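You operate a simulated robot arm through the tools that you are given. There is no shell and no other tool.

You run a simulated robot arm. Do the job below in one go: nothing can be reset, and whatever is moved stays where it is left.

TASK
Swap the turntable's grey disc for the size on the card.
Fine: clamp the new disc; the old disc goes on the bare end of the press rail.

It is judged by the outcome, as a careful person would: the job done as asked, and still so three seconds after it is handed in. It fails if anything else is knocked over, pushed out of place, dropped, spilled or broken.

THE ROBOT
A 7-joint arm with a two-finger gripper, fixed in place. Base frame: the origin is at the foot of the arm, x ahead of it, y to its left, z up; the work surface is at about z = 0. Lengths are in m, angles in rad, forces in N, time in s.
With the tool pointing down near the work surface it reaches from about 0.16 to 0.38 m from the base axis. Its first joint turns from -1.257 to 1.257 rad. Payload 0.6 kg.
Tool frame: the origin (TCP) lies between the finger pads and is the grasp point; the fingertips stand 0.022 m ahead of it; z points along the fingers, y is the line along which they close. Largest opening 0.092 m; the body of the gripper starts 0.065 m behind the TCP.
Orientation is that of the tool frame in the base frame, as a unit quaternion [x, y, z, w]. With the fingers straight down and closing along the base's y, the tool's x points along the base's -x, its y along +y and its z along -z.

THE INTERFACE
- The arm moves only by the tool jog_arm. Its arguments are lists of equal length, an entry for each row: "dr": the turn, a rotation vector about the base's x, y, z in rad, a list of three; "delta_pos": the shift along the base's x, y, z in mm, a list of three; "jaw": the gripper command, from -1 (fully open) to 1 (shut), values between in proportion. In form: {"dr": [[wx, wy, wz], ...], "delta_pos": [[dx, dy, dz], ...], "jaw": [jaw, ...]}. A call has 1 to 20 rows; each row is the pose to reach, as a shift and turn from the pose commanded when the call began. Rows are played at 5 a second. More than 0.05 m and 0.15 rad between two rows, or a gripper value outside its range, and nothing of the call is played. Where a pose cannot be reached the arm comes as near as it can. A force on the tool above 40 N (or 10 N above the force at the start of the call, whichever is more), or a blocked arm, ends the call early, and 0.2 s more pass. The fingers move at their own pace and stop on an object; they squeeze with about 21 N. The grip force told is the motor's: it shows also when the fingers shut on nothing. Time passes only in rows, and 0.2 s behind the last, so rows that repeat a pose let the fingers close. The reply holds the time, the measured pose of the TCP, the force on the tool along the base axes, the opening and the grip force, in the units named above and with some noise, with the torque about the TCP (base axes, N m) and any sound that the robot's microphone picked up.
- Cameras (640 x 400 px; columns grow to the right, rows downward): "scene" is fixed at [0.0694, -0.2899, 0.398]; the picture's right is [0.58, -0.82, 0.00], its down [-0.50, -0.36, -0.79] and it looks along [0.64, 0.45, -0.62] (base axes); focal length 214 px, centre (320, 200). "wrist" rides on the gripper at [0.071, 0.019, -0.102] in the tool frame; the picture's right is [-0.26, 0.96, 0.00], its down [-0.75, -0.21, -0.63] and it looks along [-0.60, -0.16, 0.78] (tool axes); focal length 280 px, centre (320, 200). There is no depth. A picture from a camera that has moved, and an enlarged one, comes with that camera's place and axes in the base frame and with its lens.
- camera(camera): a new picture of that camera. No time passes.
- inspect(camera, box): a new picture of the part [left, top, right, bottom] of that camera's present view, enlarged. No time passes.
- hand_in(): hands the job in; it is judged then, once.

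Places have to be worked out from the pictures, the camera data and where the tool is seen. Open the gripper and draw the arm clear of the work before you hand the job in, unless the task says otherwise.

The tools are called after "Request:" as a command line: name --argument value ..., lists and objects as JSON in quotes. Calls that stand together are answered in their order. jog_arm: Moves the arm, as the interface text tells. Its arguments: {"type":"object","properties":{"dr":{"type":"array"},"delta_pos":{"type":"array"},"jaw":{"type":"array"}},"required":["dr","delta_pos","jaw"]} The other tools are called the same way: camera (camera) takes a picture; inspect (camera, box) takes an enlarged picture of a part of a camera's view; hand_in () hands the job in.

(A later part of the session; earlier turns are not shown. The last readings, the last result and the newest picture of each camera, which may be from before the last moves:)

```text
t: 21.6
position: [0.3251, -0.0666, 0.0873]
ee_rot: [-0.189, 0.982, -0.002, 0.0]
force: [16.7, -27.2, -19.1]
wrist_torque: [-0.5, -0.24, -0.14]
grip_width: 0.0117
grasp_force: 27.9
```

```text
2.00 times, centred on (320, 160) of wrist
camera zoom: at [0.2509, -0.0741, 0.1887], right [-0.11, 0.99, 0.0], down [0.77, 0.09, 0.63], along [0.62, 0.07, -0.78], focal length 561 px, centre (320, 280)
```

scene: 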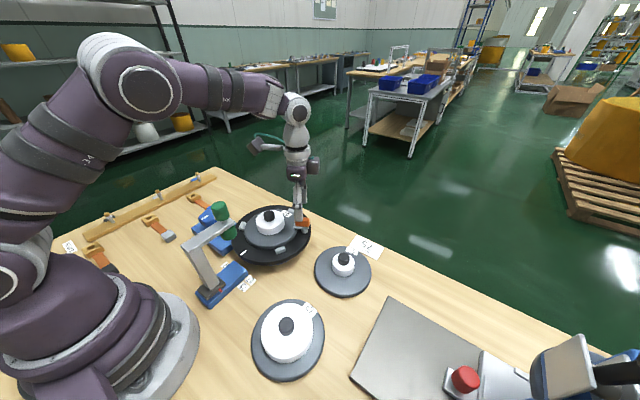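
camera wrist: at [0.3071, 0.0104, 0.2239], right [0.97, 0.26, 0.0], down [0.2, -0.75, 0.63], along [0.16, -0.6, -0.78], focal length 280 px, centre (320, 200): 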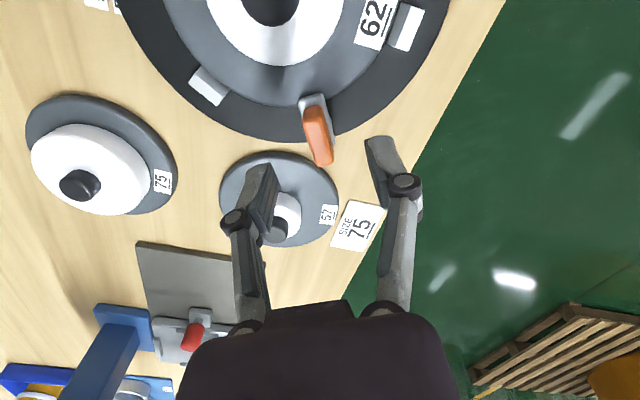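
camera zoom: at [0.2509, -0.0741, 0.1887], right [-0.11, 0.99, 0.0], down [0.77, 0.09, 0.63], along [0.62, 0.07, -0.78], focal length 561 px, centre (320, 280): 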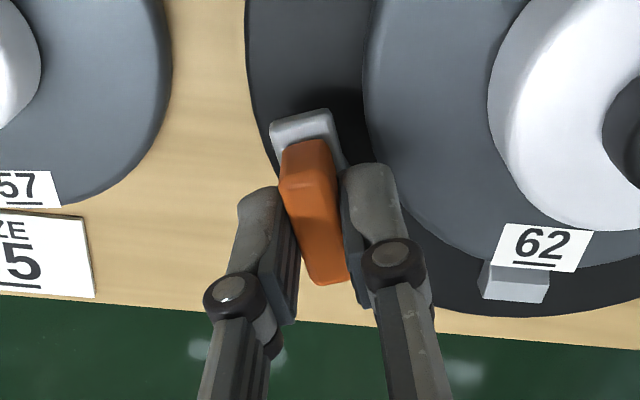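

The blade is now off the disc (about 82° swung), but side force has built up, perhaps at an end stop. I relax the position before letting go.

Request:
jog_arm --dr '[[0, 0, 0], [0, 0, 0]]' --delta_pos '[[0.6, -1.0, -0.7], [0.6, -1.0, -0.7]]' --jaw '[1, 1]'

```text
t: 22.2
position: [0.3257, -0.0672, 0.0874]
ee_rot: [-0.19, 0.982, -0.002, 0.001]
force: [12.6, -22.4, 11.4]
wrist_torque: [-0.71, 0.34, -0.06]
grip_width: 0.0119
grasp_force: 28.4
```

The side stiffness is softer than I assumed: the tool is held about 3 mm off its command in y. I shift the command to match before opening.

Request:
jog_arm --dr '[[0, 0, 0], [0, 0, 0], [0, 0, 0]]' --delta_pos '[[0.5, -1.5, 0.2], [1.0, -3.0, 0.3], [1.0, -3.0, 0.3]]' --jaw '[1, 1, 1]'

```text
t: 23.0
position: [0.3258, -0.0672, 0.0868]
ee_rot: [-0.192, 0.981, 0.003, -0.001]
force: [-9.4, 17.1, 19.4]
wrist_torque: [0.44, 0.09, 0.06]
grip_width: 0.0117
grasp_force: 28.2
```

Request:
jog_arm --dr '[[0, 0, 0], [0, 0, 0]]' --delta_pos '[[-0.4, 1.3, 0.4], [-0.4, 1.3, 0.4]]' --jaw '[1, 1]'

```text
t: 23.6
position: [0.3256, -0.0673, 0.0877]
ee_rot: [-0.191, 0.982, 0.001, -0.002]
force: [-8.9, 15.6, -11.0]
wrist_torque: [0.56, -0.48, 0.06]
grip_width: 0.0116
grasp_force: 28.2
```

Some of that is friction hysteresis, so I relax a little more and then open the fingers.

Request:
jog_arm --dr '[[0, 0, 0], [0, 0, 0]]' --delta_pos '[[-0.3, 0.7, -0.2], [-0.3, 0.7, -0.2]]' --jaw '[1, 1]'

```text
t: 24.2
position: [0.3254, -0.0675, 0.0869]
ee_rot: [-0.19, 0.982, -0.001, 0.001]
force: [-7.9, 12.4, 1.2]
wrist_torque: [-0.07, 0.94, 0.12]
grip_width: 0.0116
grasp_force: 28.4
```

Forces are modest now. I open the fingers to 46 mm, let them settle, and rise straight up.

Request:
jog_arm --dr '[[0, 0, 0], [0, 0, 0], [0, 0, 0], [0, 0, 0], [0, 0, 0], [0, 0, 0]]' --delta_pos '[[0, 0, 0], [0, 0, 0], [0, 0, 0], [0, 0, 20], [0, 0, 50], [0, 0, 80]]' --jaw '[0.5, 0, 0, 0, 0, 0]'

Request:
inspect --camera "scene" --box '[225, 180, 335, 280]'

Request:
camera --camera "wrist"

```text
t: 25.6
position: [0.3247, -0.0678, 0.1662]
ee_rot: [-0.189, 0.982, -0.001, 0.001]
force: [0.5, 0.1, -0.7]
wrist_torque: [0.0, 0.0, 0.01]
grip_width: 0.0461
grasp_force: 0.1
```

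```text
4.00 times, centred on (280, 230) of scene
camera zoom: at [0.0694, -0.2899, 0.398], right [0.58, -0.82, 0.0], down [-0.5, -0.36, -0.79], along [0.64, 0.45, -0.62], focal length 858 px, centre (480, 80)
```

zoom: 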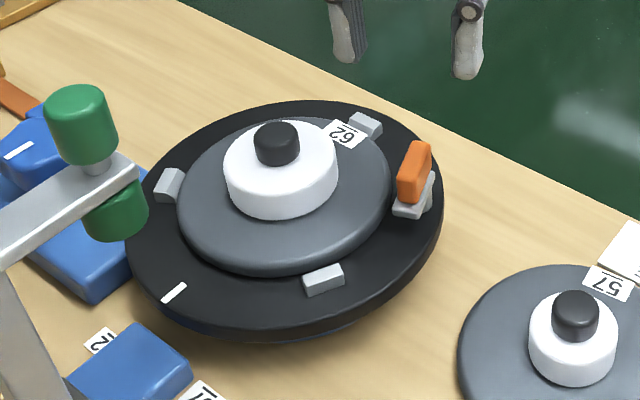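

```text
taken
camera wrist: at [0.2512, -0.0755, 0.2676], right [-0.12, 0.99, 0.0], down [0.78, 0.09, 0.63], along [0.62, 0.07, -0.78], focal length 280 px, centre (320, 200)
```

wrist: 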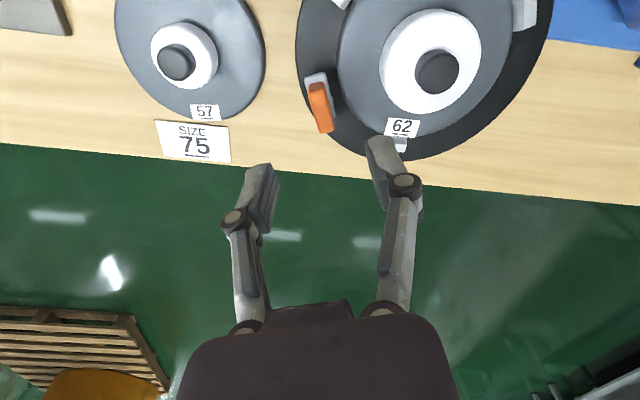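

The clamp is open. I zoom on it to be sure the blade is fully clear of the disc edge, and recheck the knob position.

Request:
inspect --camera "scene" --box '[275, 195, 325, 245]'

Request:
inspect --camera "wrist" --box '[290, 0, 490, 160]'

```text
8.00 times, centred on (300, 220) of scene
camera zoom: at [0.0694, -0.2899, 0.398], right [0.58, -0.82, 0.0], down [-0.5, -0.36, -0.79], along [0.64, 0.45, -0.62], focal length 1716 px, centre (480, 40)
```

zoom: 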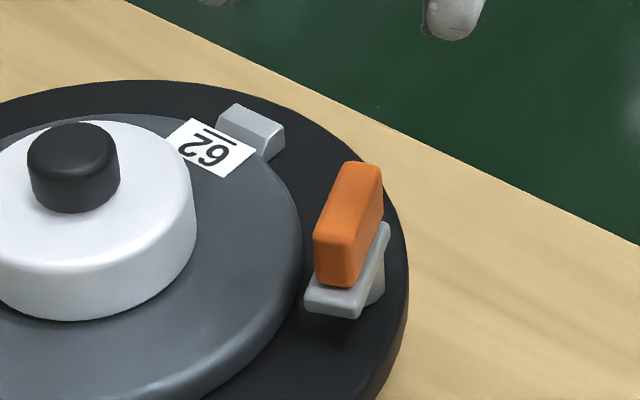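

```text
2.50 times, centred on (390, 80) of wrist
camera zoom: at [0.2512, -0.0755, 0.2676], right [-0.12, 0.99, 0.0], down [0.78, 0.09, 0.63], along [0.62, 0.07, -0.78], focal length 701 px, centre (145, 500)
```

zoom: 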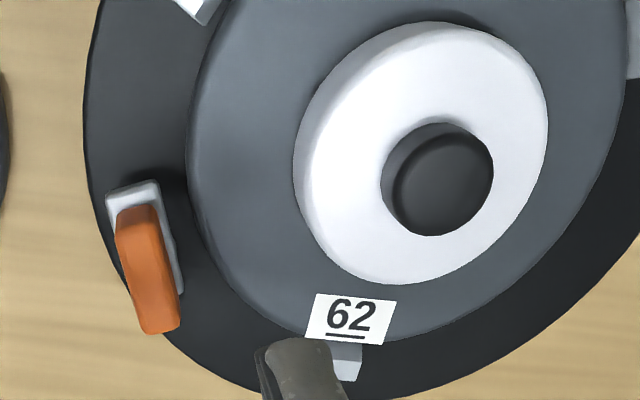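

The blade is clear of the disc. Now I move above the knob of disc 62 at about (0.289, 0.001), turning the wrist to about -0.97 so the camera body stays away from the green roller.

Request:
jog_arm --dr '[[0, 0, 0], [0, 0, -0.15], [0, 0, -0.3], [0, 0, -0.45], [0, 0, -0.6], [0, 0, -0.75], [0, 0, -0.9], [0, 0, -1.05], [0, 0, -1.2], [0, 0, -1.35], [0, 0, -1.35]]' --delta_pos '[[0, 0, 24], [-5, 10, 24], [-10, 20, 24], [-15, 30, 24], [-20, 40, 24], [-25, 50, 24], [-30, 60, 24], [-35, 68, 24], [-36, 69, 24], [-36, 69, 24], [-36, 69, 24]]' --jaw '[0, 0, 0, 0, 0, 0, 0, 0, 0, 0, 0]'

Request:
camera --camera "wrist"

Request:
camera --camera "scene"

```text
t: 28.0
position: [0.2895, 0.002, 0.1915]
ee_rot: [0.466, 0.885, -0.001, -0.001]
force: [0.1, 0.1, 0.6]
wrist_torque: [-0.01, 0.01, 0.01]
grip_width: 0.0461
grasp_force: 0.0
```

```text
taken
camera wrist: at [0.2643, 0.0727, 0.2925], right [0.94, 0.33, 0.0], down [0.26, -0.74, 0.63], along [0.21, -0.59, -0.78], focal length 280 px, centre (320, 200)
```

wrist: 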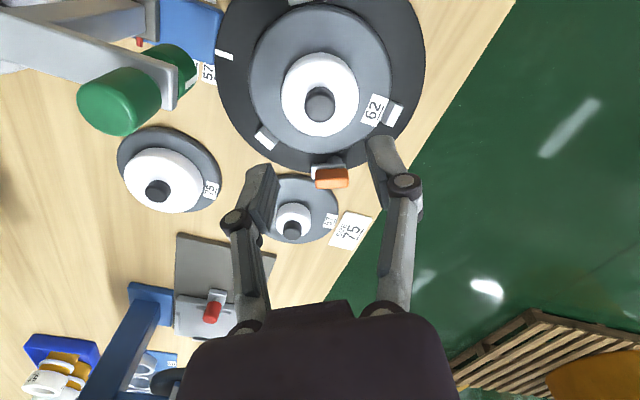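

```text
taken
```

scene: 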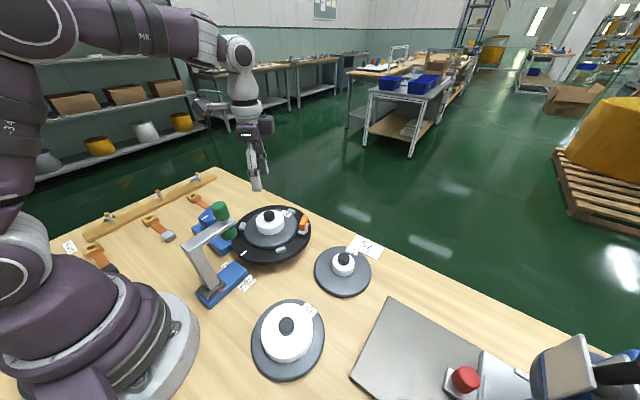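

Request:
inspect --camera "wrist" --box '[260, 40, 380, 150]'

Request:
inspect --camera "wrist" --box '[110, 110, 230, 220]'

```text
3.64 times, centred on (320, 95) of wrist
camera zoom: at [0.2643, 0.0727, 0.2925], right [0.94, 0.33, 0.0], down [0.26, -0.74, 0.63], along [0.21, -0.59, -0.78], focal length 1020 px, centre (320, 582)
```

zoom: 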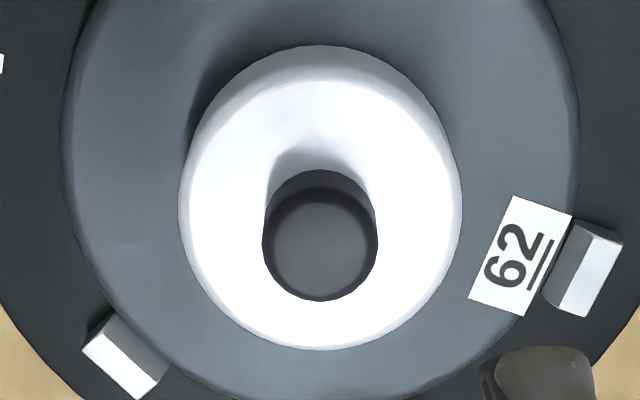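

```text
3.64 times, centred on (170, 165) of wrist
camera zoom: at [0.2643, 0.0727, 0.2925], right [0.94, 0.33, 0.0], down [0.26, -0.74, 0.63], along [0.21, -0.59, -0.78], focal length 1020 px, centre (866, 327)
```

zoom: 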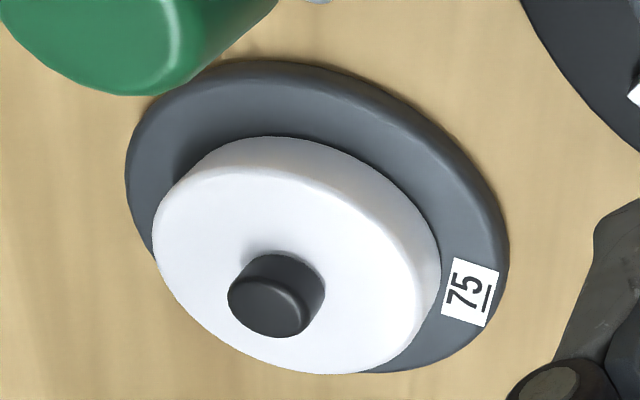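

The knob sits about (+0.5, -2.5) mm from the tool axis. I correct for that and go down until the fingertips are about 2 mm above the white hub.

Request:
jog_arm --dr '[[0, 0, 0], [0, 0, 0], [0, 0, 0], [0, 0, 0]]' --delta_pos '[[0.5, -2.5, -30], [0.5, -2.5, -60], [0.5, -2.5, -80], [0.5, -2.5, -80]]' --jaw '[0, 0, 0, 0]'

Request:
inspect --camera "wrist" --box '[220, 80, 420, 260]'

Request:
inspect --camera "scene" --box '[225, 150, 335, 260]'

```text
t: 29.0
position: [0.2902, -0.001, 0.1113]
ee_rot: [0.466, 0.885, -0.001, 0.0]
force: [0.5, 0.3, -0.2]
wrist_torque: [-0.05, 0.0, -0.03]
grip_width: 0.046
grasp_force: 0.0
```

```text
2.22 times, centred on (320, 170) of wrist
camera zoom: at [0.2654, 0.0699, 0.2126], right [0.94, 0.33, 0.0], down [0.26, -0.74, 0.63], along [0.21, -0.59, -0.78], focal length 623 px, centre (320, 267)
```

zoom: 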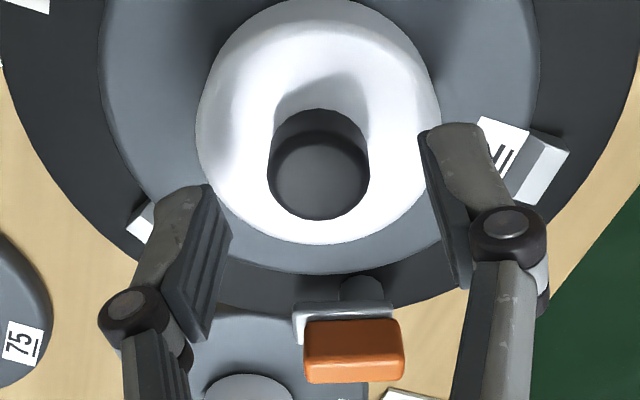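

```text
3.64 times, centred on (280, 205) of scene
camera zoom: at [0.0694, -0.2899, 0.398], right [0.58, -0.82, 0.0], down [-0.5, -0.36, -0.79], along [0.64, 0.45, -0.62], focal length 780 px, centre (466, 182)
```

zoom: 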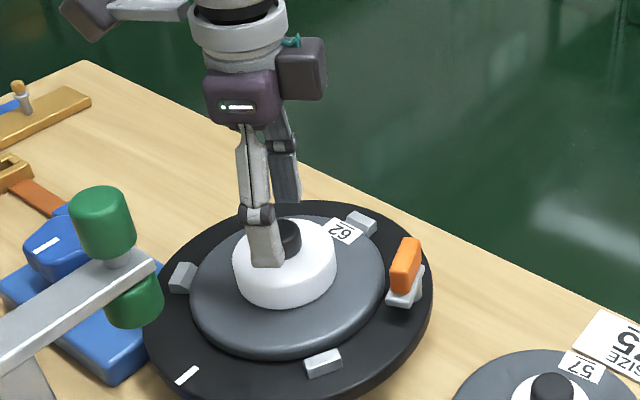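

The knob is now centred between the fingers. I lower 16 mm, watch the force, and close.

Request:
jog_arm --dr '[[0, 0, 0], [0, 0, 0], [0, 0, 0], [0, 0, 0], [0, 0, 0], [0, 0, 0]]' --delta_pos '[[0, 0, -8], [0, 0, -16], [0, 0, -16], [0, 0, -16], [0, 0, -16], [0, 0, -16]]' --jaw '[0, 0, 0, 1, 1, 1]'

Request:
inspect --camera "wrist" --box '[220, 80, 420, 260]'

Request:
inspect --camera "scene" --box '[225, 180, 335, 270]'

```text
t: 30.1
position: [0.2913, 0.0004, 0.0992]
ee_rot: [0.465, 0.885, 0.002, 0.004]
force: [7.6, 2.8, 25.1]
wrist_torque: [-0.06, 0.0, -0.03]
grip_width: 0.0237
grasp_force: 20.7
stopped in row 5: the force on the tool passed its limit at 52 N (the readings are from after the stop); the commanded pose is now the measured one
```

```text
2.22 times, centred on (320, 170) of wrist
camera zoom: at [0.2658, 0.0702, 0.1988], right [0.94, 0.33, 0.01], down [0.25, -0.74, 0.63], along [0.21, -0.59, -0.78], focal length 623 px, centre (320, 267)
```

zoom: 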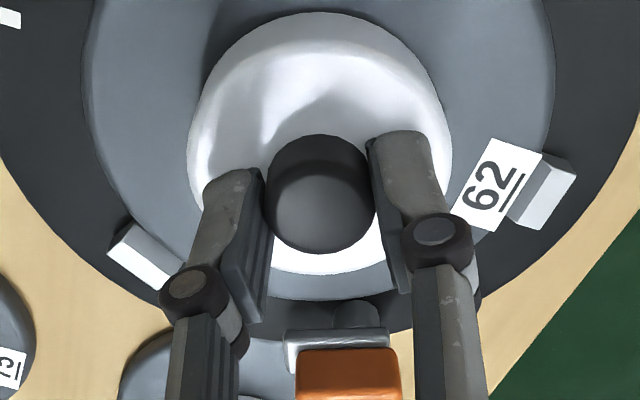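

```text
4.44 times, centred on (280, 225) of scene
camera zoom: at [0.0693, -0.2899, 0.398], right [0.58, -0.82, 0.0], down [-0.5, -0.36, -0.79], along [0.64, 0.45, -0.62], focal length 953 px, centre (498, 89)
```

zoom: 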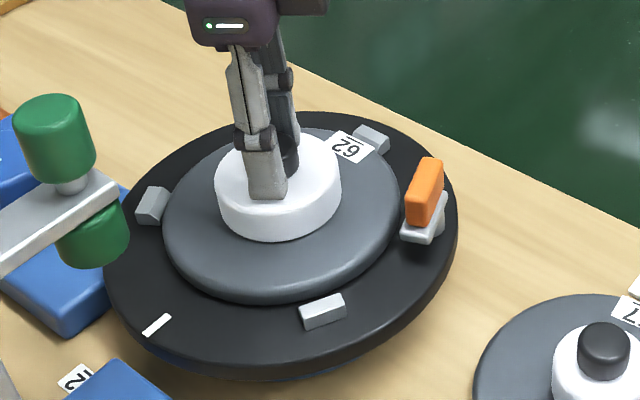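

The fingertips touched the hub top (about z 0.077), and the knob is gripped at 23.7 mm width. I lift straight up slowly and check the weight and clearance.

Request:
jog_arm --dr '[[0, 0, 0], [0, 0, 0], [0, 0, 0], [0, 0, 0]]' --delta_pos '[[0, 0, 1], [0, 0, 4], [0, 0, 8], [0, 0, 12]]' --jaw '[1, 1, 1, 1]'

Request:
inspect --camera "scene" --box '[215, 170, 345, 280]'

Request:
inspect --camera "wrist" --box '[200, 60, 440, 260]'

```text
t: 31.1
position: [0.2904, -0.0006, 0.1084]
ee_rot: [0.466, 0.885, 0.0, 0.001]
force: [0.3, 0.0, -3.3]
wrist_torque: [-0.02, -0.01, 0.01]
grip_width: 0.0237
grasp_force: 21.0
```

```text
3.64 times, centred on (280, 225) of scene
camera zoom: at [0.0694, -0.2899, 0.398], right [0.58, -0.82, 0.0], down [-0.5, -0.36, -0.79], along [0.64, 0.45, -0.62], focal length 780 px, centre (466, 109)
```

zoom: 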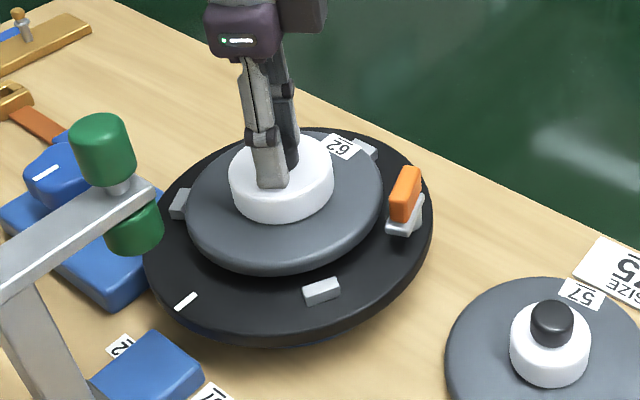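

```text
2.00 times, centred on (320, 160) of wrist
camera zoom: at [0.2649, 0.0699, 0.2093], right [0.94, 0.33, 0.0], down [0.26, -0.74, 0.63], along [0.21, -0.59, -0.78], focal length 561 px, centre (320, 280)
```

zoom: 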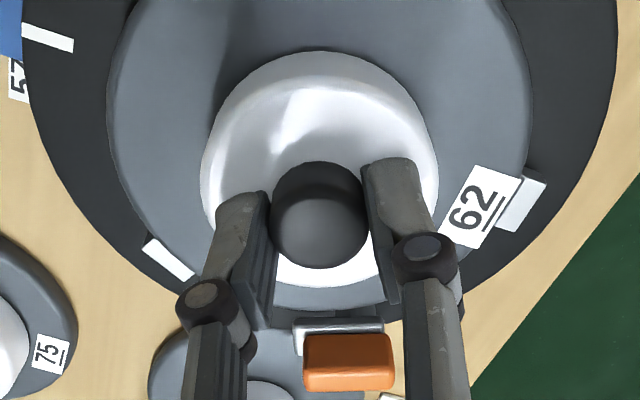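

The disc is off the platter, level, about 0.33 kg, and the turntable has not moved. I lift it to about z 0.20, carry it out over -y away from the green roller, then toward the press rail.

Request:
jog_arm --dr '[[0, 0, 0], [0, 0, 0], [0, 0, 0], [0, 0, 0], [0, 0, 0], [0, 0, 0], [0, 0, 0], [0, 0, 0], [0, 0, 0], [0, 0, 0], [0, 0, 0], [0, 0, 0], [0, 0, 0], [0, 0, 0]]' --delta_pos '[[0, 0, 20], [0, 0, 45], [0, 0, 70], [0, 0, 90], [0, -25, 90], [0, -60, 90], [0, -95, 90], [-5, -130, 90], [-15, -165, 90], [-30, -200, 90], [-45, -235, 90], [-60, -270, 90], [-75, -300, 85], [-80, -315, 80]]' --jaw '[1, 1, 1, 1, 1, 1, 1, 1, 1, 1, 1, 1, 1, 1]'

Request:
camera --camera "scene"

Request:
camera --camera "wrist"

```text
t: 34.1
position: [0.2012, -0.3038, 0.1827]
ee_rot: [0.465, 0.885, 0.001, 0.0]
force: [-0.9, -1.2, -3.3]
wrist_torque: [0.02, 0.0, -0.01]
grip_width: 0.0236
grasp_force: 21.0
out of reach, approached as far as the arm can: row 13, 14
```

```text
taken
```

scene: 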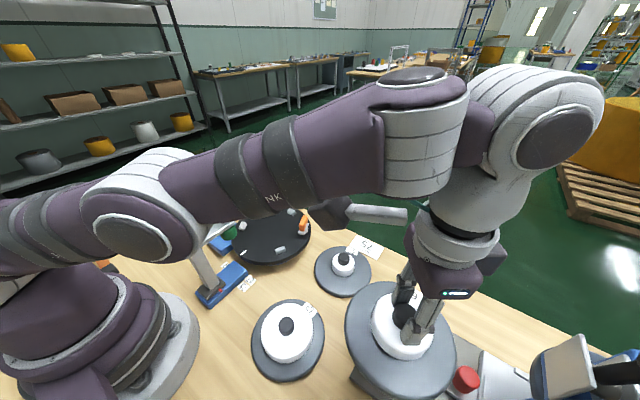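

```text
taken
camera wrist: at [0.177, -0.2341, 0.284], right [0.94, 0.33, 0.0], down [0.26, -0.74, 0.63], along [0.21, -0.59, -0.78], focal length 280 px, centre (320, 200)
```

wrist: 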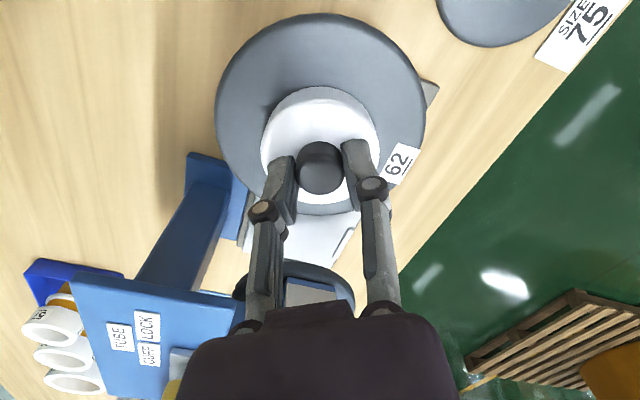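

The disc hangs level over the near end of the rail. I lower part way and extend to about (0.208, -0.320), then look.

Request:
jog_arm --dr '[[0, 0, 0], [0, 0, 0], [0, 0, 0], [0, 0, 0], [0, 0, 0]]' --delta_pos '[[0, 0, -30], [0, 0, -60], [0, 0, -85], [4, -9, -87], [7, -16, -90]]' --jaw '[1, 1, 1, 1, 1]'

Request:
camera --camera "wrist"

Request:
inspect --camera "scene" --box '[320, 250, 520, 400]'

```text
t: 35.3
position: [0.211, -0.3185, 0.0947]
ee_rot: [0.465, 0.885, 0.001, 0.001]
force: [-1.1, 0.1, -3.1]
wrist_torque: [-0.04, 0.0, 0.05]
grip_width: 0.0232
grasp_force: 20.6
```

```text
taken
camera wrist: at [0.185, -0.2487, 0.1961], right [0.94, 0.33, 0.0], down [0.26, -0.74, 0.63], along [0.21, -0.59, -0.78], focal length 280 px, centre (320, 200)
```

wrist: 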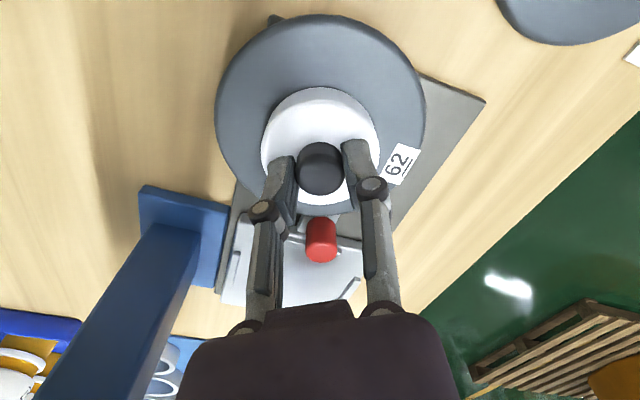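

```text
2.67 times, centred on (420, 325) of scene
camera zoom: at [0.0694, -0.2899, 0.398], right [0.58, -0.82, 0.0], down [-0.5, -0.36, -0.79], along [0.64, 0.45, -0.62], focal length 572 px, centre (53, -133)
```

zoom: 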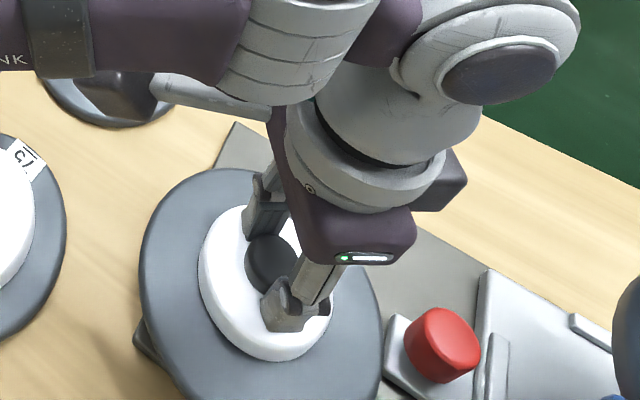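

The disc is at (0.211, -0.3185), with a few mm clear of the shuttle bracket. I lower toward the rail, expecting contact at a TCP z of about 0.067.

Request:
jog_arm --dr '[[0, 0, 0], [0, 0, 0], [0, 0, 0], [0, 0, 0]]' --delta_pos '[[0, 0, -10], [0, 0, -18], [0, 0, -22], [0, 0, -22]]' --jaw '[1, 1, 1, 1]'

Request:
camera --camera "wrist"

Request:
inspect --camera "scene" --box '[320, 250, 520, 400]'

```text
t: 36.3
position: [0.2095, -0.3183, 0.0725]
ee_rot: [0.466, 0.885, -0.001, 0.001]
force: [-0.3, -0.6, -3.6]
wrist_torque: [-0.02, -0.01, -0.02]
grip_width: 0.0234
grasp_force: 21.2
```

```text
taken
camera wrist: at [0.1849, -0.2494, 0.1737], right [0.94, 0.33, 0.0], down [0.26, -0.74, 0.63], along [0.21, -0.59, -0.78], focal length 280 px, centre (320, 200)
```

wrist: 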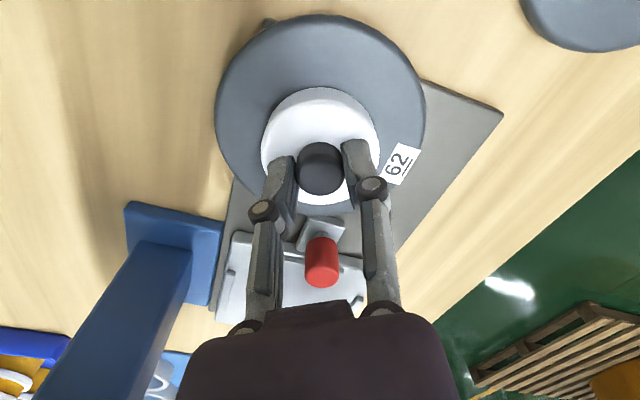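

```text
2.67 times, centred on (420, 325) of scene
camera zoom: at [0.0694, -0.2899, 0.398], right [0.58, -0.82, 0.0], down [-0.5, -0.36, -0.79], along [0.64, 0.45, -0.62], focal length 572 px, centre (53, -133)
```

zoom: 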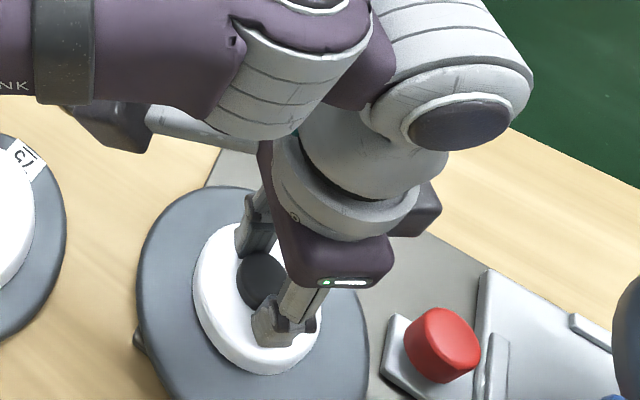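

The disc is close above the rail and clear of the bracket. I shift 5 mm toward the rail's midline and ease down while watching Fz.

Request:
jog_arm --dr '[[0, 0, 0], [0, 0, 0], [0, 0, 0], [0, 0, 0]]' --delta_pos '[[5, 3, 0], [5, 3, -1.5], [5, 3, -3], [5, 3, -3]]' --jaw '[1, 1, 1, 1]'

```text
t: 37.3
position: [0.2146, -0.3169, 0.0692]
ee_rot: [0.466, 0.885, 0.0, 0.001]
force: [0.3, 0.1, -4.1]
wrist_torque: [-0.04, 0.01, 0.0]
grip_width: 0.0232
grasp_force: 21.2
```

Request:
jog_arm --dr '[[0, 0, 0], [0, 0, 0], [0, 0, 0]]' --delta_pos '[[0, 0, -1], [0, 0, -2], [0, 0, -2]]' --jaw '[1, 1, 1]'

```text
t: 38.1
position: [0.2134, -0.3177, 0.0669]
ee_rot: [0.466, 0.885, 0.0, 0.001]
force: [0.2, -0.4, -3.1]
wrist_torque: [0.0, -0.02, 0.02]
grip_width: 0.0234
grasp_force: 20.8
```

There's no contact yet at z 0.067 (the full weight is still carried), so I ease down further in 1 mm steps.

Request:
jog_arm --dr '[[0, 0, 0], [0, 0, 0], [0, 0, 0]]' --delta_pos '[[0, 0, -1], [0, 0, -2], [0, 0, -2]]' --jaw '[1, 1, 1]'

Request:
inspect --camera "wrist" --box '[200, 0, 460, 240]'

```text
t: 38.9
position: [0.2142, -0.3163, 0.0668]
ee_rot: [0.466, 0.885, -0.001, 0.002]
force: [0.0, 0.8, 3.8]
wrist_torque: [0.29, 0.31, -0.05]
grip_width: 0.0234
grasp_force: 20.8
```

```text
1.67 times, centred on (330, 120) of wrist
camera zoom: at [0.1895, -0.2468, 0.167], right [0.94, 0.33, 0.0], down [0.26, -0.74, 0.63], along [0.21, -0.59, -0.78], focal length 467 px, centre (303, 333)
```

zoom: 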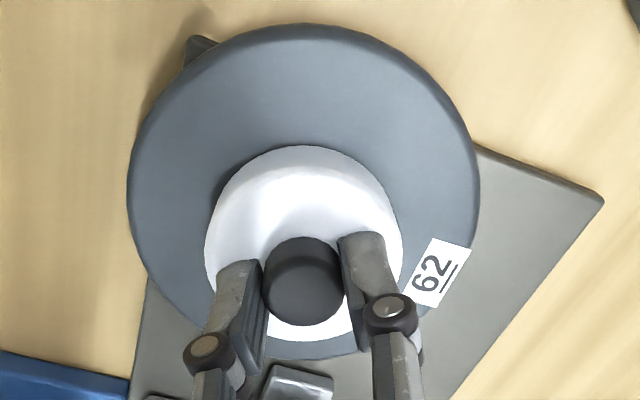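

Contact: Fz rose from -3.5 to +3.8 N, so the disc now bears on the rail (rail top about z 0.007). I settle 0.5 mm more, open the fingers, wait, and rise.

Request:
jog_arm --dr '[[0, 0, 0], [0, 0, 0], [0, 0, 0], [0, 0, 0], [0, 0, 0], [0, 0, 0], [0, 0, 0], [0, 0, 0]]' --delta_pos '[[0, 0, -0.5], [0, 0, -0.5], [0, 0, -0.5], [0, 0, -0.5], [0, 0, 10], [0, 0, 30], [-5, 10, 65], [-10, 20, 100]]' --jaw '[1, 0.2, 0, 0, 0, 0, 0, 0]'

Request:
camera --camera "wrist"

Request:
camera --camera "scene"

```text
t: 40.7
position: [0.2056, -0.2968, 0.1639]
ee_rot: [0.466, 0.885, 0.0, 0.001]
force: [0.6, 0.0, 0.4]
wrist_torque: [0.04, 0.0, 0.0]
grip_width: 0.0459
grasp_force: 0.0
```

```text
taken
camera wrist: at [0.1804, -0.2266, 0.2655], right [0.94, 0.33, 0.0], down [0.26, -0.74, 0.63], along [0.21, -0.59, -0.78], focal length 280 px, centre (320, 200)
```

wrist: 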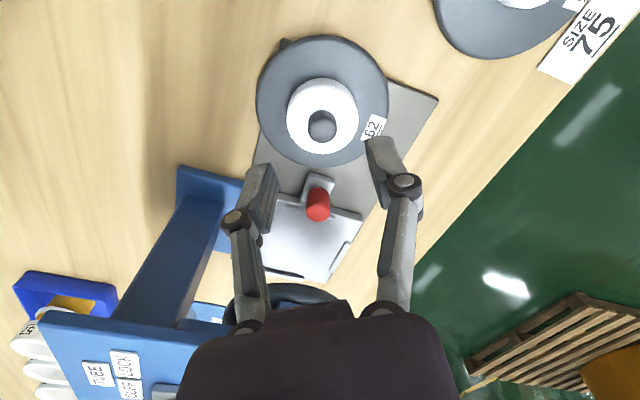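

```text
taken
```

scene: 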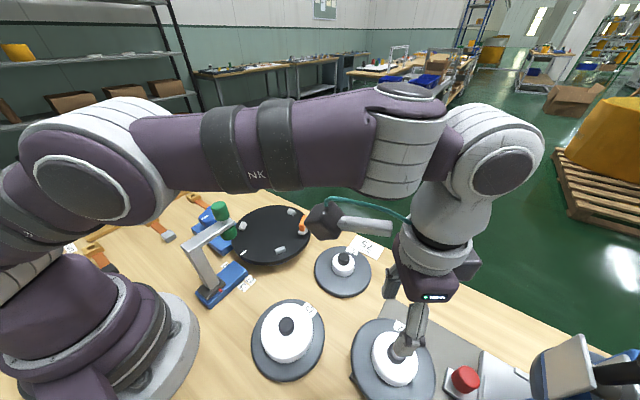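

The old disc rests flat on the bare rail end, centred near (0.213, -0.315), and the shuttle is untouched. Next I go above the 75 disc at about (0.155, -0.165) and look.

Request:
jog_arm --dr '[[0, 0, 0], [0, 0, 0], [0, 0, 0], [0, 0, 0], [0, 0, 0]]' --delta_pos '[[-10, 30, 10], [-22, 62, 10], [-34, 94, 10], [-48, 128, 0], [-50, 132, 0]]' --jaw '[0, 0, 0, 0, 0]'

Request:
camera --camera "wrist"

Request:
camera --camera "scene"

```text
t: 41.9
position: [0.1565, -0.1651, 0.1655]
ee_rot: [0.467, 0.884, -0.001, 0.002]
force: [0.2, -0.8, 0.3]
wrist_torque: [0.0, 0.02, 0.0]
grip_width: 0.046
grasp_force: 0.0
```

```text
taken
camera wrist: at [0.1306, -0.0949, 0.2664], right [0.94, 0.33, 0.0], down [0.26, -0.74, 0.63], along [0.21, -0.59, -0.78], focal length 280 px, centre (320, 200)
```

wrist: 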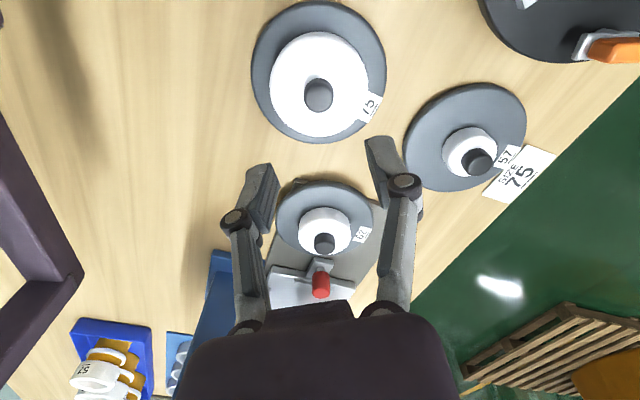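

```text
taken
```

scene: 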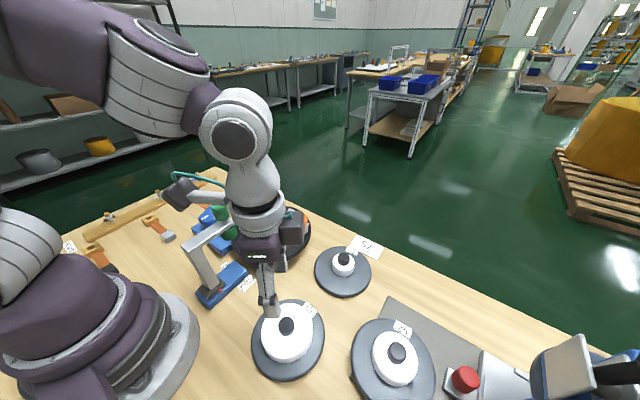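

Request:
inspect --camera "wrist" --box '[245, 0, 395, 150]'

Request:
inspect --camera "scene" --box '[330, 290, 490, 400]'

```text
2.67 times, centred on (320, 75) of wrist
camera zoom: at [0.1306, -0.0949, 0.2664], right [0.94, 0.33, 0.0], down [0.26, -0.74, 0.63], along [0.21, -0.59, -0.78], focal length 748 px, centre (320, 533)
```

zoom: 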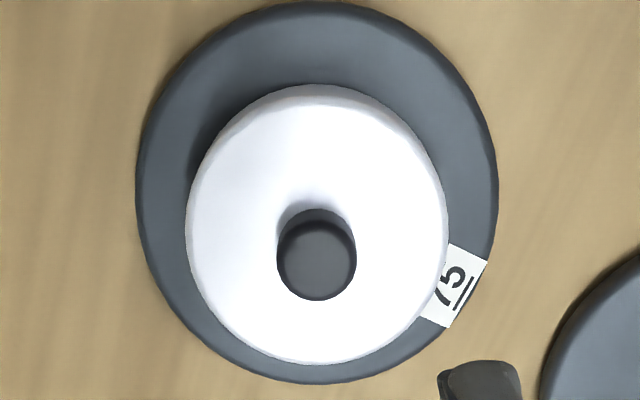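

```text
3.64 times, centred on (410, 345) of scene
camera zoom: at [0.0694, -0.2899, 0.398], right [0.58, -0.82, 0.0], down [-0.5, -0.36, -0.79], along [0.64, 0.45, -0.62], focal length 780 px, centre (-7, -327)
```

zoom: 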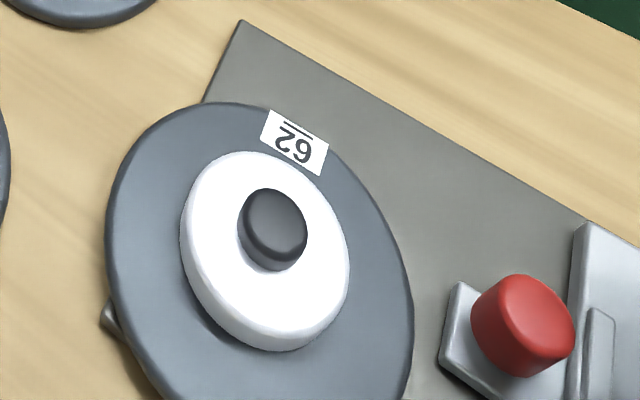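

The 75 disc's knob is only about 1 mm off the tool axis. I correct for that and go down in stages to a TCP z of about 0.061, which puts the fingertips just above its hub.

Request:
jog_arm --dr '[[0, 0, 0], [0, 0, 0], [0, 0, 0], [0, 0, 0], [0, 0, 0]]' --delta_pos '[[-1, -1, -35], [-1, -1, -70], [-1, -1, -90], [-1, -1, -98], [-1, -1, -98]]' --jaw '[0, 0, 0, 0, 0]'

Request:
inspect --camera "wrist" --box '[220, 60, 420, 260]'

Request:
inspect --camera "scene" --box '[180, 180, 360, 390]'

```text
t: 43.1
position: [0.1536, -0.1662, 0.0689]
ee_rot: [0.465, 0.885, -0.002, 0.0]
force: [0.7, 0.4, -1.1]
wrist_torque: [0.0, -0.04, -0.01]
grip_width: 0.046
grasp_force: 0.0
```

```text
2.00 times, centred on (320, 160) of wrist
camera zoom: at [0.1286, -0.0963, 0.1691], right [0.94, 0.33, 0.0], down [0.26, -0.74, 0.63], along [0.21, -0.59, -0.78], focal length 561 px, centre (320, 280)
```

zoom: 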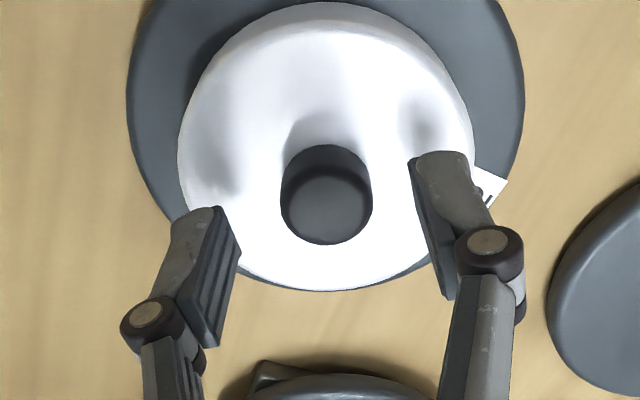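

```text
1.90 times, centred on (270, 285) of scene
camera zoom: at [0.0694, -0.2899, 0.398], right [0.58, -0.82, 0.0], down [-0.5, -0.36, -0.79], along [0.64, 0.45, -0.62], focal length 408 px, centre (415, 38)
```

zoom: 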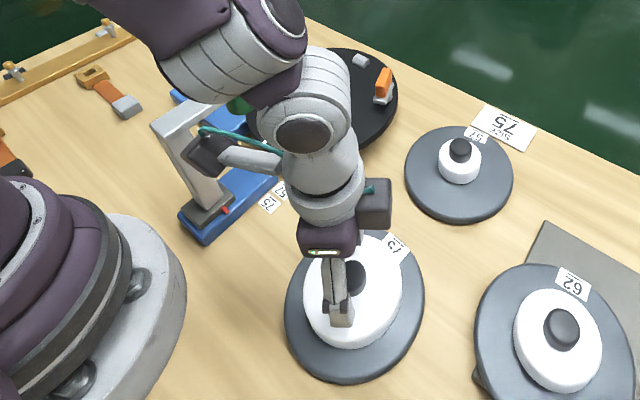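

The knob is between the fingers, about 1.4 mm right of centre. I correct for that, lower 7 mm, and close.

Request:
jog_arm --dr '[[0, 0, 0], [0, 0, 0], [0, 0, 0], [0, 0, 0], [0, 0, 0], [0, 0, 0]]' --delta_pos '[[1, 0.4, -4], [1, 0.4, -7], [1, 0.4, -7], [1, 0.4, -7], [1, 0.4, -7], [1, 0.4, -7]]' --jaw '[0, 0, 0, 0.6, 1, 1]'

Request:
inspect --camera "wrist" --box '[220, 60, 420, 260]'

```text
t: 44.5
position: [0.1546, -0.1662, 0.0602]
ee_rot: [0.465, 0.885, -0.001, 0.001]
force: [1.2, 0.2, 0.2]
wrist_torque: [0.04, -0.04, 0.0]
grip_width: 0.0234
grasp_force: 20.5
```

```text
2.00 times, centred on (320, 160) of wrist
camera zoom: at [0.1296, -0.0961, 0.1619], right [0.94, 0.33, 0.0], down [0.26, -0.74, 0.63], along [0.21, -0.59, -0.78], focal length 561 px, centre (320, 280)
```

zoom: 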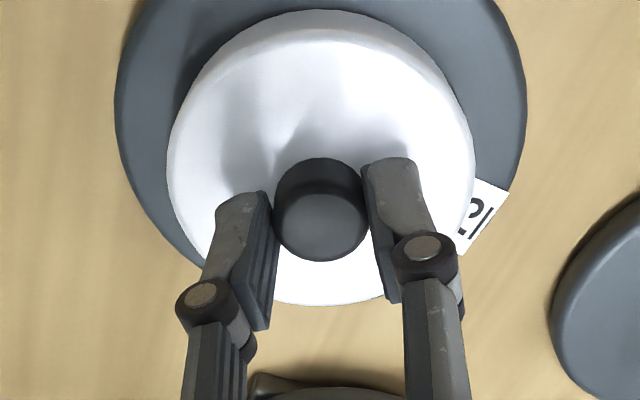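

The 75 disc's knob is gripped cleanly (23.4 mm). I lift it, check that the weight is carried, and rise to about z 0.20.

Request:
jog_arm --dr '[[0, 0, 0], [0, 0, 0], [0, 0, 0], [0, 0, 0], [0, 0, 0], [0, 0, 0]]' --delta_pos '[[0, 0, 5], [0, 0, 20], [0, 0, 50], [0, 0, 85], [0, 0, 120], [0, 0, 145]]' --jaw '[1, 1, 1, 1, 1, 1]'

Request:
camera --camera "scene"

Request:
camera --camera "wrist"

```text
t: 45.9
position: [0.1555, -0.1657, 0.2045]
ee_rot: [0.466, 0.885, 0.0, 0.0]
force: [1.1, 0.6, -4.8]
wrist_torque: [0.0, 0.02, -0.02]
grip_width: 0.0235
grasp_force: 21.1
```

```text
taken
```

scene: 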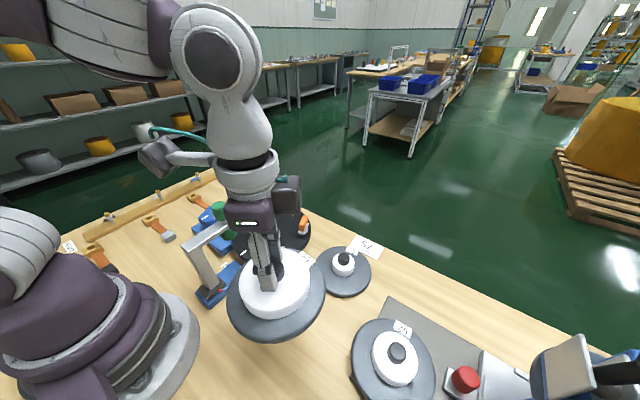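

```text
taken
camera wrist: at [0.13, -0.0944, 0.3057], right [0.94, 0.33, 0.0], down [0.26, -0.74, 0.63], along [0.21, -0.59, -0.78], focal length 280 px, centre (320, 200)
```

wrist: 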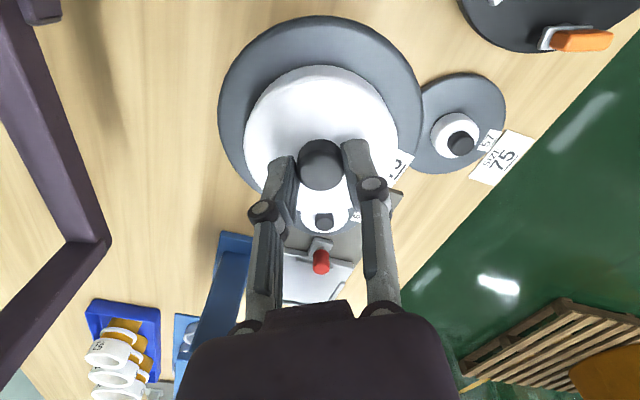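

The 75 disc is held level (about 0.45 kg). I carry it around clear of the roller (over x about 0.29, y -0.15, then to the turntable centre at about (0.290, 0.000)), staying high.

Request:
jog_arm --dr '[[0, 0, 0], [0, 0, 0], [0, 0, 0], [0, 0, 0], [0, 0, 0], [0, 0, 0], [0, 0, 0], [0, 0, 0], [0, 0, 0], [0, 0, 0]]' --delta_pos '[[30, 0, 10], [65, 0, 10], [100, 5, 10], [130, 20, 10], [135, 55, 10], [135, 90, 10], [135, 125, 5], [134, 150, 0], [134, 165, -10], [134, 165, -20]]' --jaw '[1, 1, 1, 1, 1, 1, 1, 1, 1, 1]'

Request:
camera --camera "scene"

Request:
camera --camera "wrist"

Request:
inspect --camera "scene" --box '[215, 160, 345, 280]'

```text
t: 48.1
position: [0.2902, -0.0021, 0.1868]
ee_rot: [0.465, 0.885, 0.0, 0.001]
force: [-0.3, -0.4, -4.2]
wrist_torque: [0.02, 0.01, 0.03]
grip_width: 0.0234
grasp_force: 21.3
```

```text
taken
```

scene: 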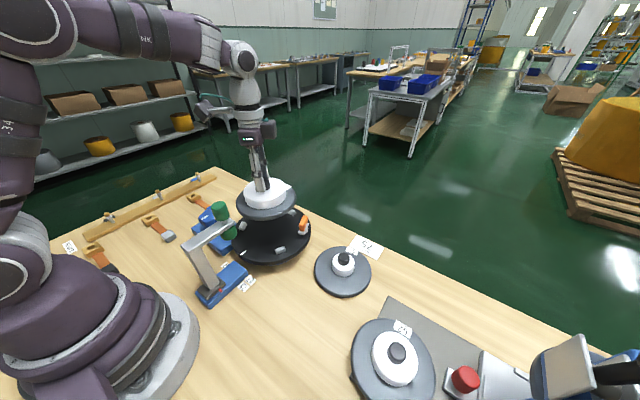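

```text
taken
camera wrist: at [0.2639, 0.069, 0.2866], right [0.94, 0.33, 0.0], down [0.26, -0.74, 0.63], along [0.21, -0.59, -0.78], focal length 280 px, centre (320, 200)
```

wrist: 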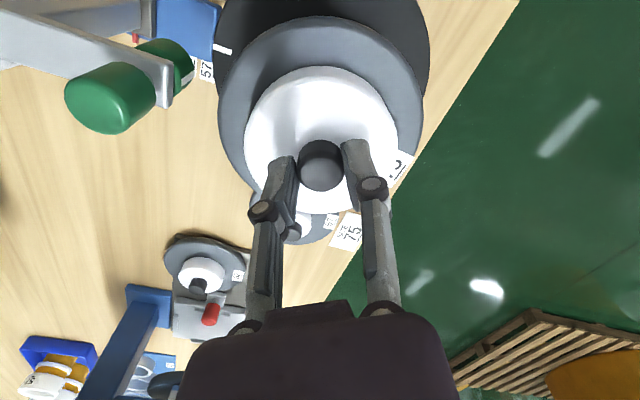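

```text
3.33 times, centred on (280, 220) of scene
camera zoom: at [0.0694, -0.2899, 0.398], right [0.58, -0.82, 0.0], down [-0.5, -0.36, -0.79], along [0.64, 0.45, -0.62], focal length 715 px, centre (453, 133)
```

zoom: 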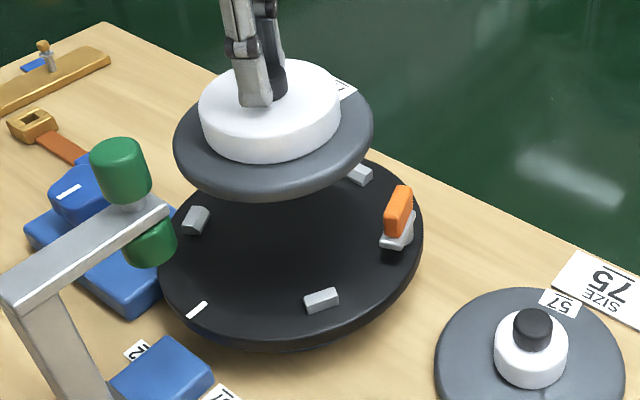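

The platter is plain with its three stops and the open clamp. I estimate I'm about 1 mm off the centre line in x and y, so I correct that, lower to just above the stops, and look again.

Request:
jog_arm --dr '[[0, 0, 0], [0, 0, 0], [0, 0, 0], [0, 0, 0]]' --delta_pos '[[0.7, 1.3, -25], [0.7, 1.3, -50], [0.7, 1.3, -68], [0.7, 1.3, -68]]' --jaw '[1, 1, 1, 1]'

Request:
inspect --camera "scene" --box '[225, 190, 325, 270]'

Request:
inspect --camera "wrist" --box '[190, 0, 450, 230]'

```text
t: 49.1
position: [0.2898, 0.0017, 0.1164]
ee_rot: [0.465, 0.885, -0.001, 0.001]
force: [0.5, 0.9, -4.6]
wrist_torque: [0.06, 0.03, 0.0]
grip_width: 0.0237
grasp_force: 20.9
```

```text
5.00 times, centred on (275, 230) of scene
camera zoom: at [0.0694, -0.2899, 0.398], right [0.58, -0.82, 0.0], down [-0.5, -0.36, -0.79], along [0.64, 0.45, -0.62], focal length 1072 px, centre (545, 50)
```

zoom: 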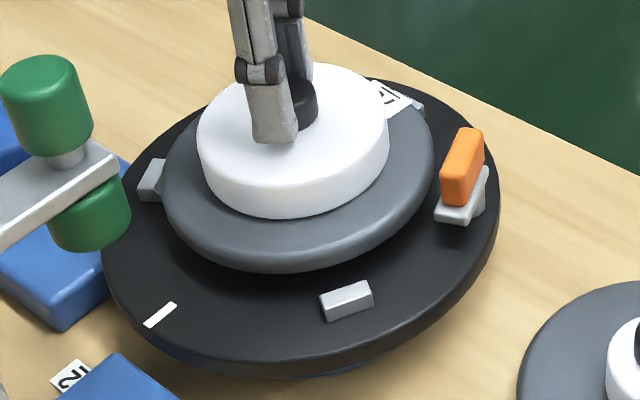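

```text
1.74 times, centred on (320, 115) of wrist
camera zoom: at [0.2645, 0.0706, 0.2184], right [0.94, 0.33, 0.0], down [0.26, -0.74, 0.63], along [0.21, -0.59, -0.78], focal length 488 px, centre (320, 348)
```

zoom: 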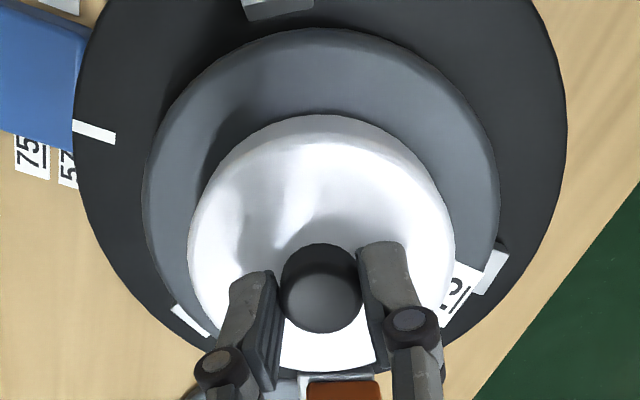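

The disc hovers about 15 mm above the platter. I lower another 7 mm to check the gaps to the stops.

Request:
jog_arm --dr '[[0, 0, 0], [0, 0, 0], [0, 0, 0]]' --delta_pos '[[0, -0.5, -4], [0, -0.5, -7], [0, -0.5, -7]]' --jaw '[1, 1, 1]'

Request:
inspect --camera "scene" --box '[225, 190, 325, 270]'

Request:
inspect --camera "wrist" --box '[190, 0, 450, 230]'

```text
t: 49.9
position: [0.2893, -0.0011, 0.1099]
ee_rot: [0.466, 0.885, 0.0, 0.001]
force: [-0.9, 0.1, -4.3]
wrist_torque: [0.01, 0.02, -0.01]
grip_width: 0.0234
grasp_force: 21.2
```

```text
5.00 times, centred on (275, 230) of scene
camera zoom: at [0.0694, -0.2899, 0.398], right [0.58, -0.82, 0.0], down [-0.5, -0.36, -0.79], along [0.64, 0.45, -0.62], focal length 1072 px, centre (545, 50)
```

zoom: 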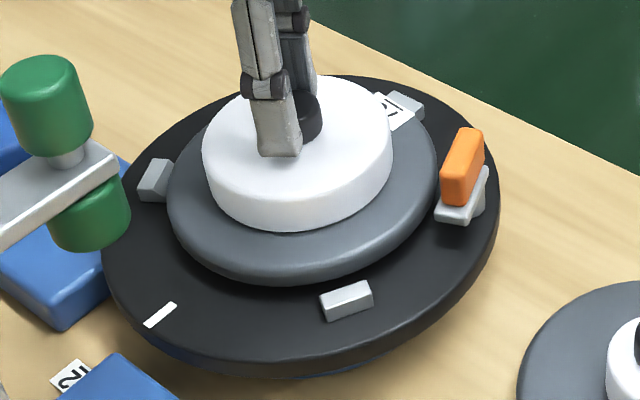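

```text
1.74 times, centred on (320, 115) of wrist
camera zoom: at [0.2647, 0.0695, 0.2111], right [0.94, 0.33, 0.0], down [0.26, -0.74, 0.63], along [0.21, -0.59, -0.78], focal length 488 px, centre (320, 348)
```

zoom: 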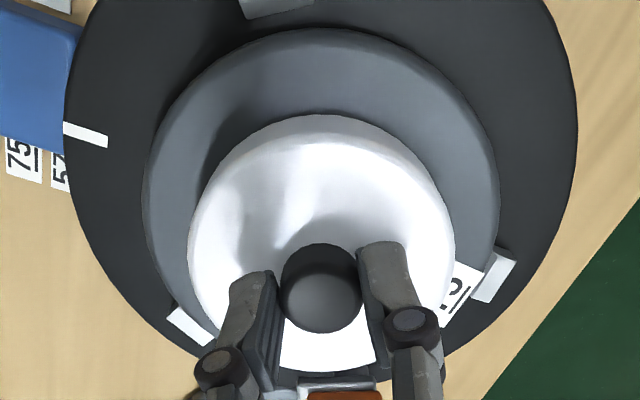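

Comparing the stops' positions with the picture from when disc 62 was lifted, I'm about 1.2 mm low in y. I correct that and ease down toward the platter, with contact expected at a TCP z of about 0.100.

Request:
jog_arm --dr '[[0, 0, 0], [0, 0, 0], [0, 0, 0], [0, 0, 0]]' --delta_pos '[[0, 1.2, 0], [0, 1.2, -3], [0, 1.2, -6], [0, 1.2, -6]]' --jaw '[1, 1, 1, 1]'

Request:
inspect --camera "scene" --box '[225, 190, 325, 270]'

Request:
inspect --camera "wrist" --box '[190, 0, 450, 230]'

```text
t: 50.9
position: [0.2908, -0.0001, 0.1041]
ee_rot: [0.466, 0.885, 0.001, 0.0]
force: [0.4, 0.3, -4.2]
wrist_torque: [-0.02, 0.0, -0.03]
grip_width: 0.0236
grasp_force: 21.1
```

```text
5.00 times, centred on (275, 230) of scene
camera zoom: at [0.0694, -0.2899, 0.398], right [0.58, -0.82, 0.0], down [-0.5, -0.36, -0.79], along [0.64, 0.45, -0.62], focal length 1072 px, centre (545, 50)
```

zoom: 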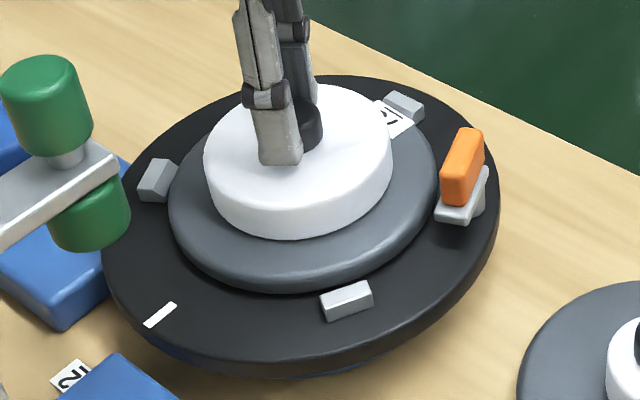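

```text
1.74 times, centred on (320, 115) of wrist
camera zoom: at [0.2649, 0.0706, 0.2053], right [0.94, 0.33, 0.0], down [0.26, -0.74, 0.63], along [0.21, -0.59, -0.78], focal length 488 px, centre (320, 348)
```

zoom: 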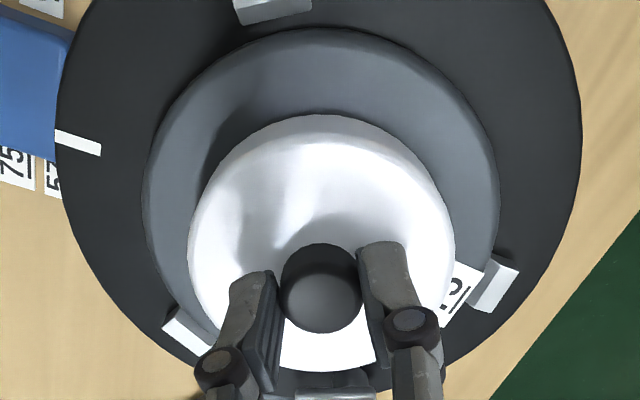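

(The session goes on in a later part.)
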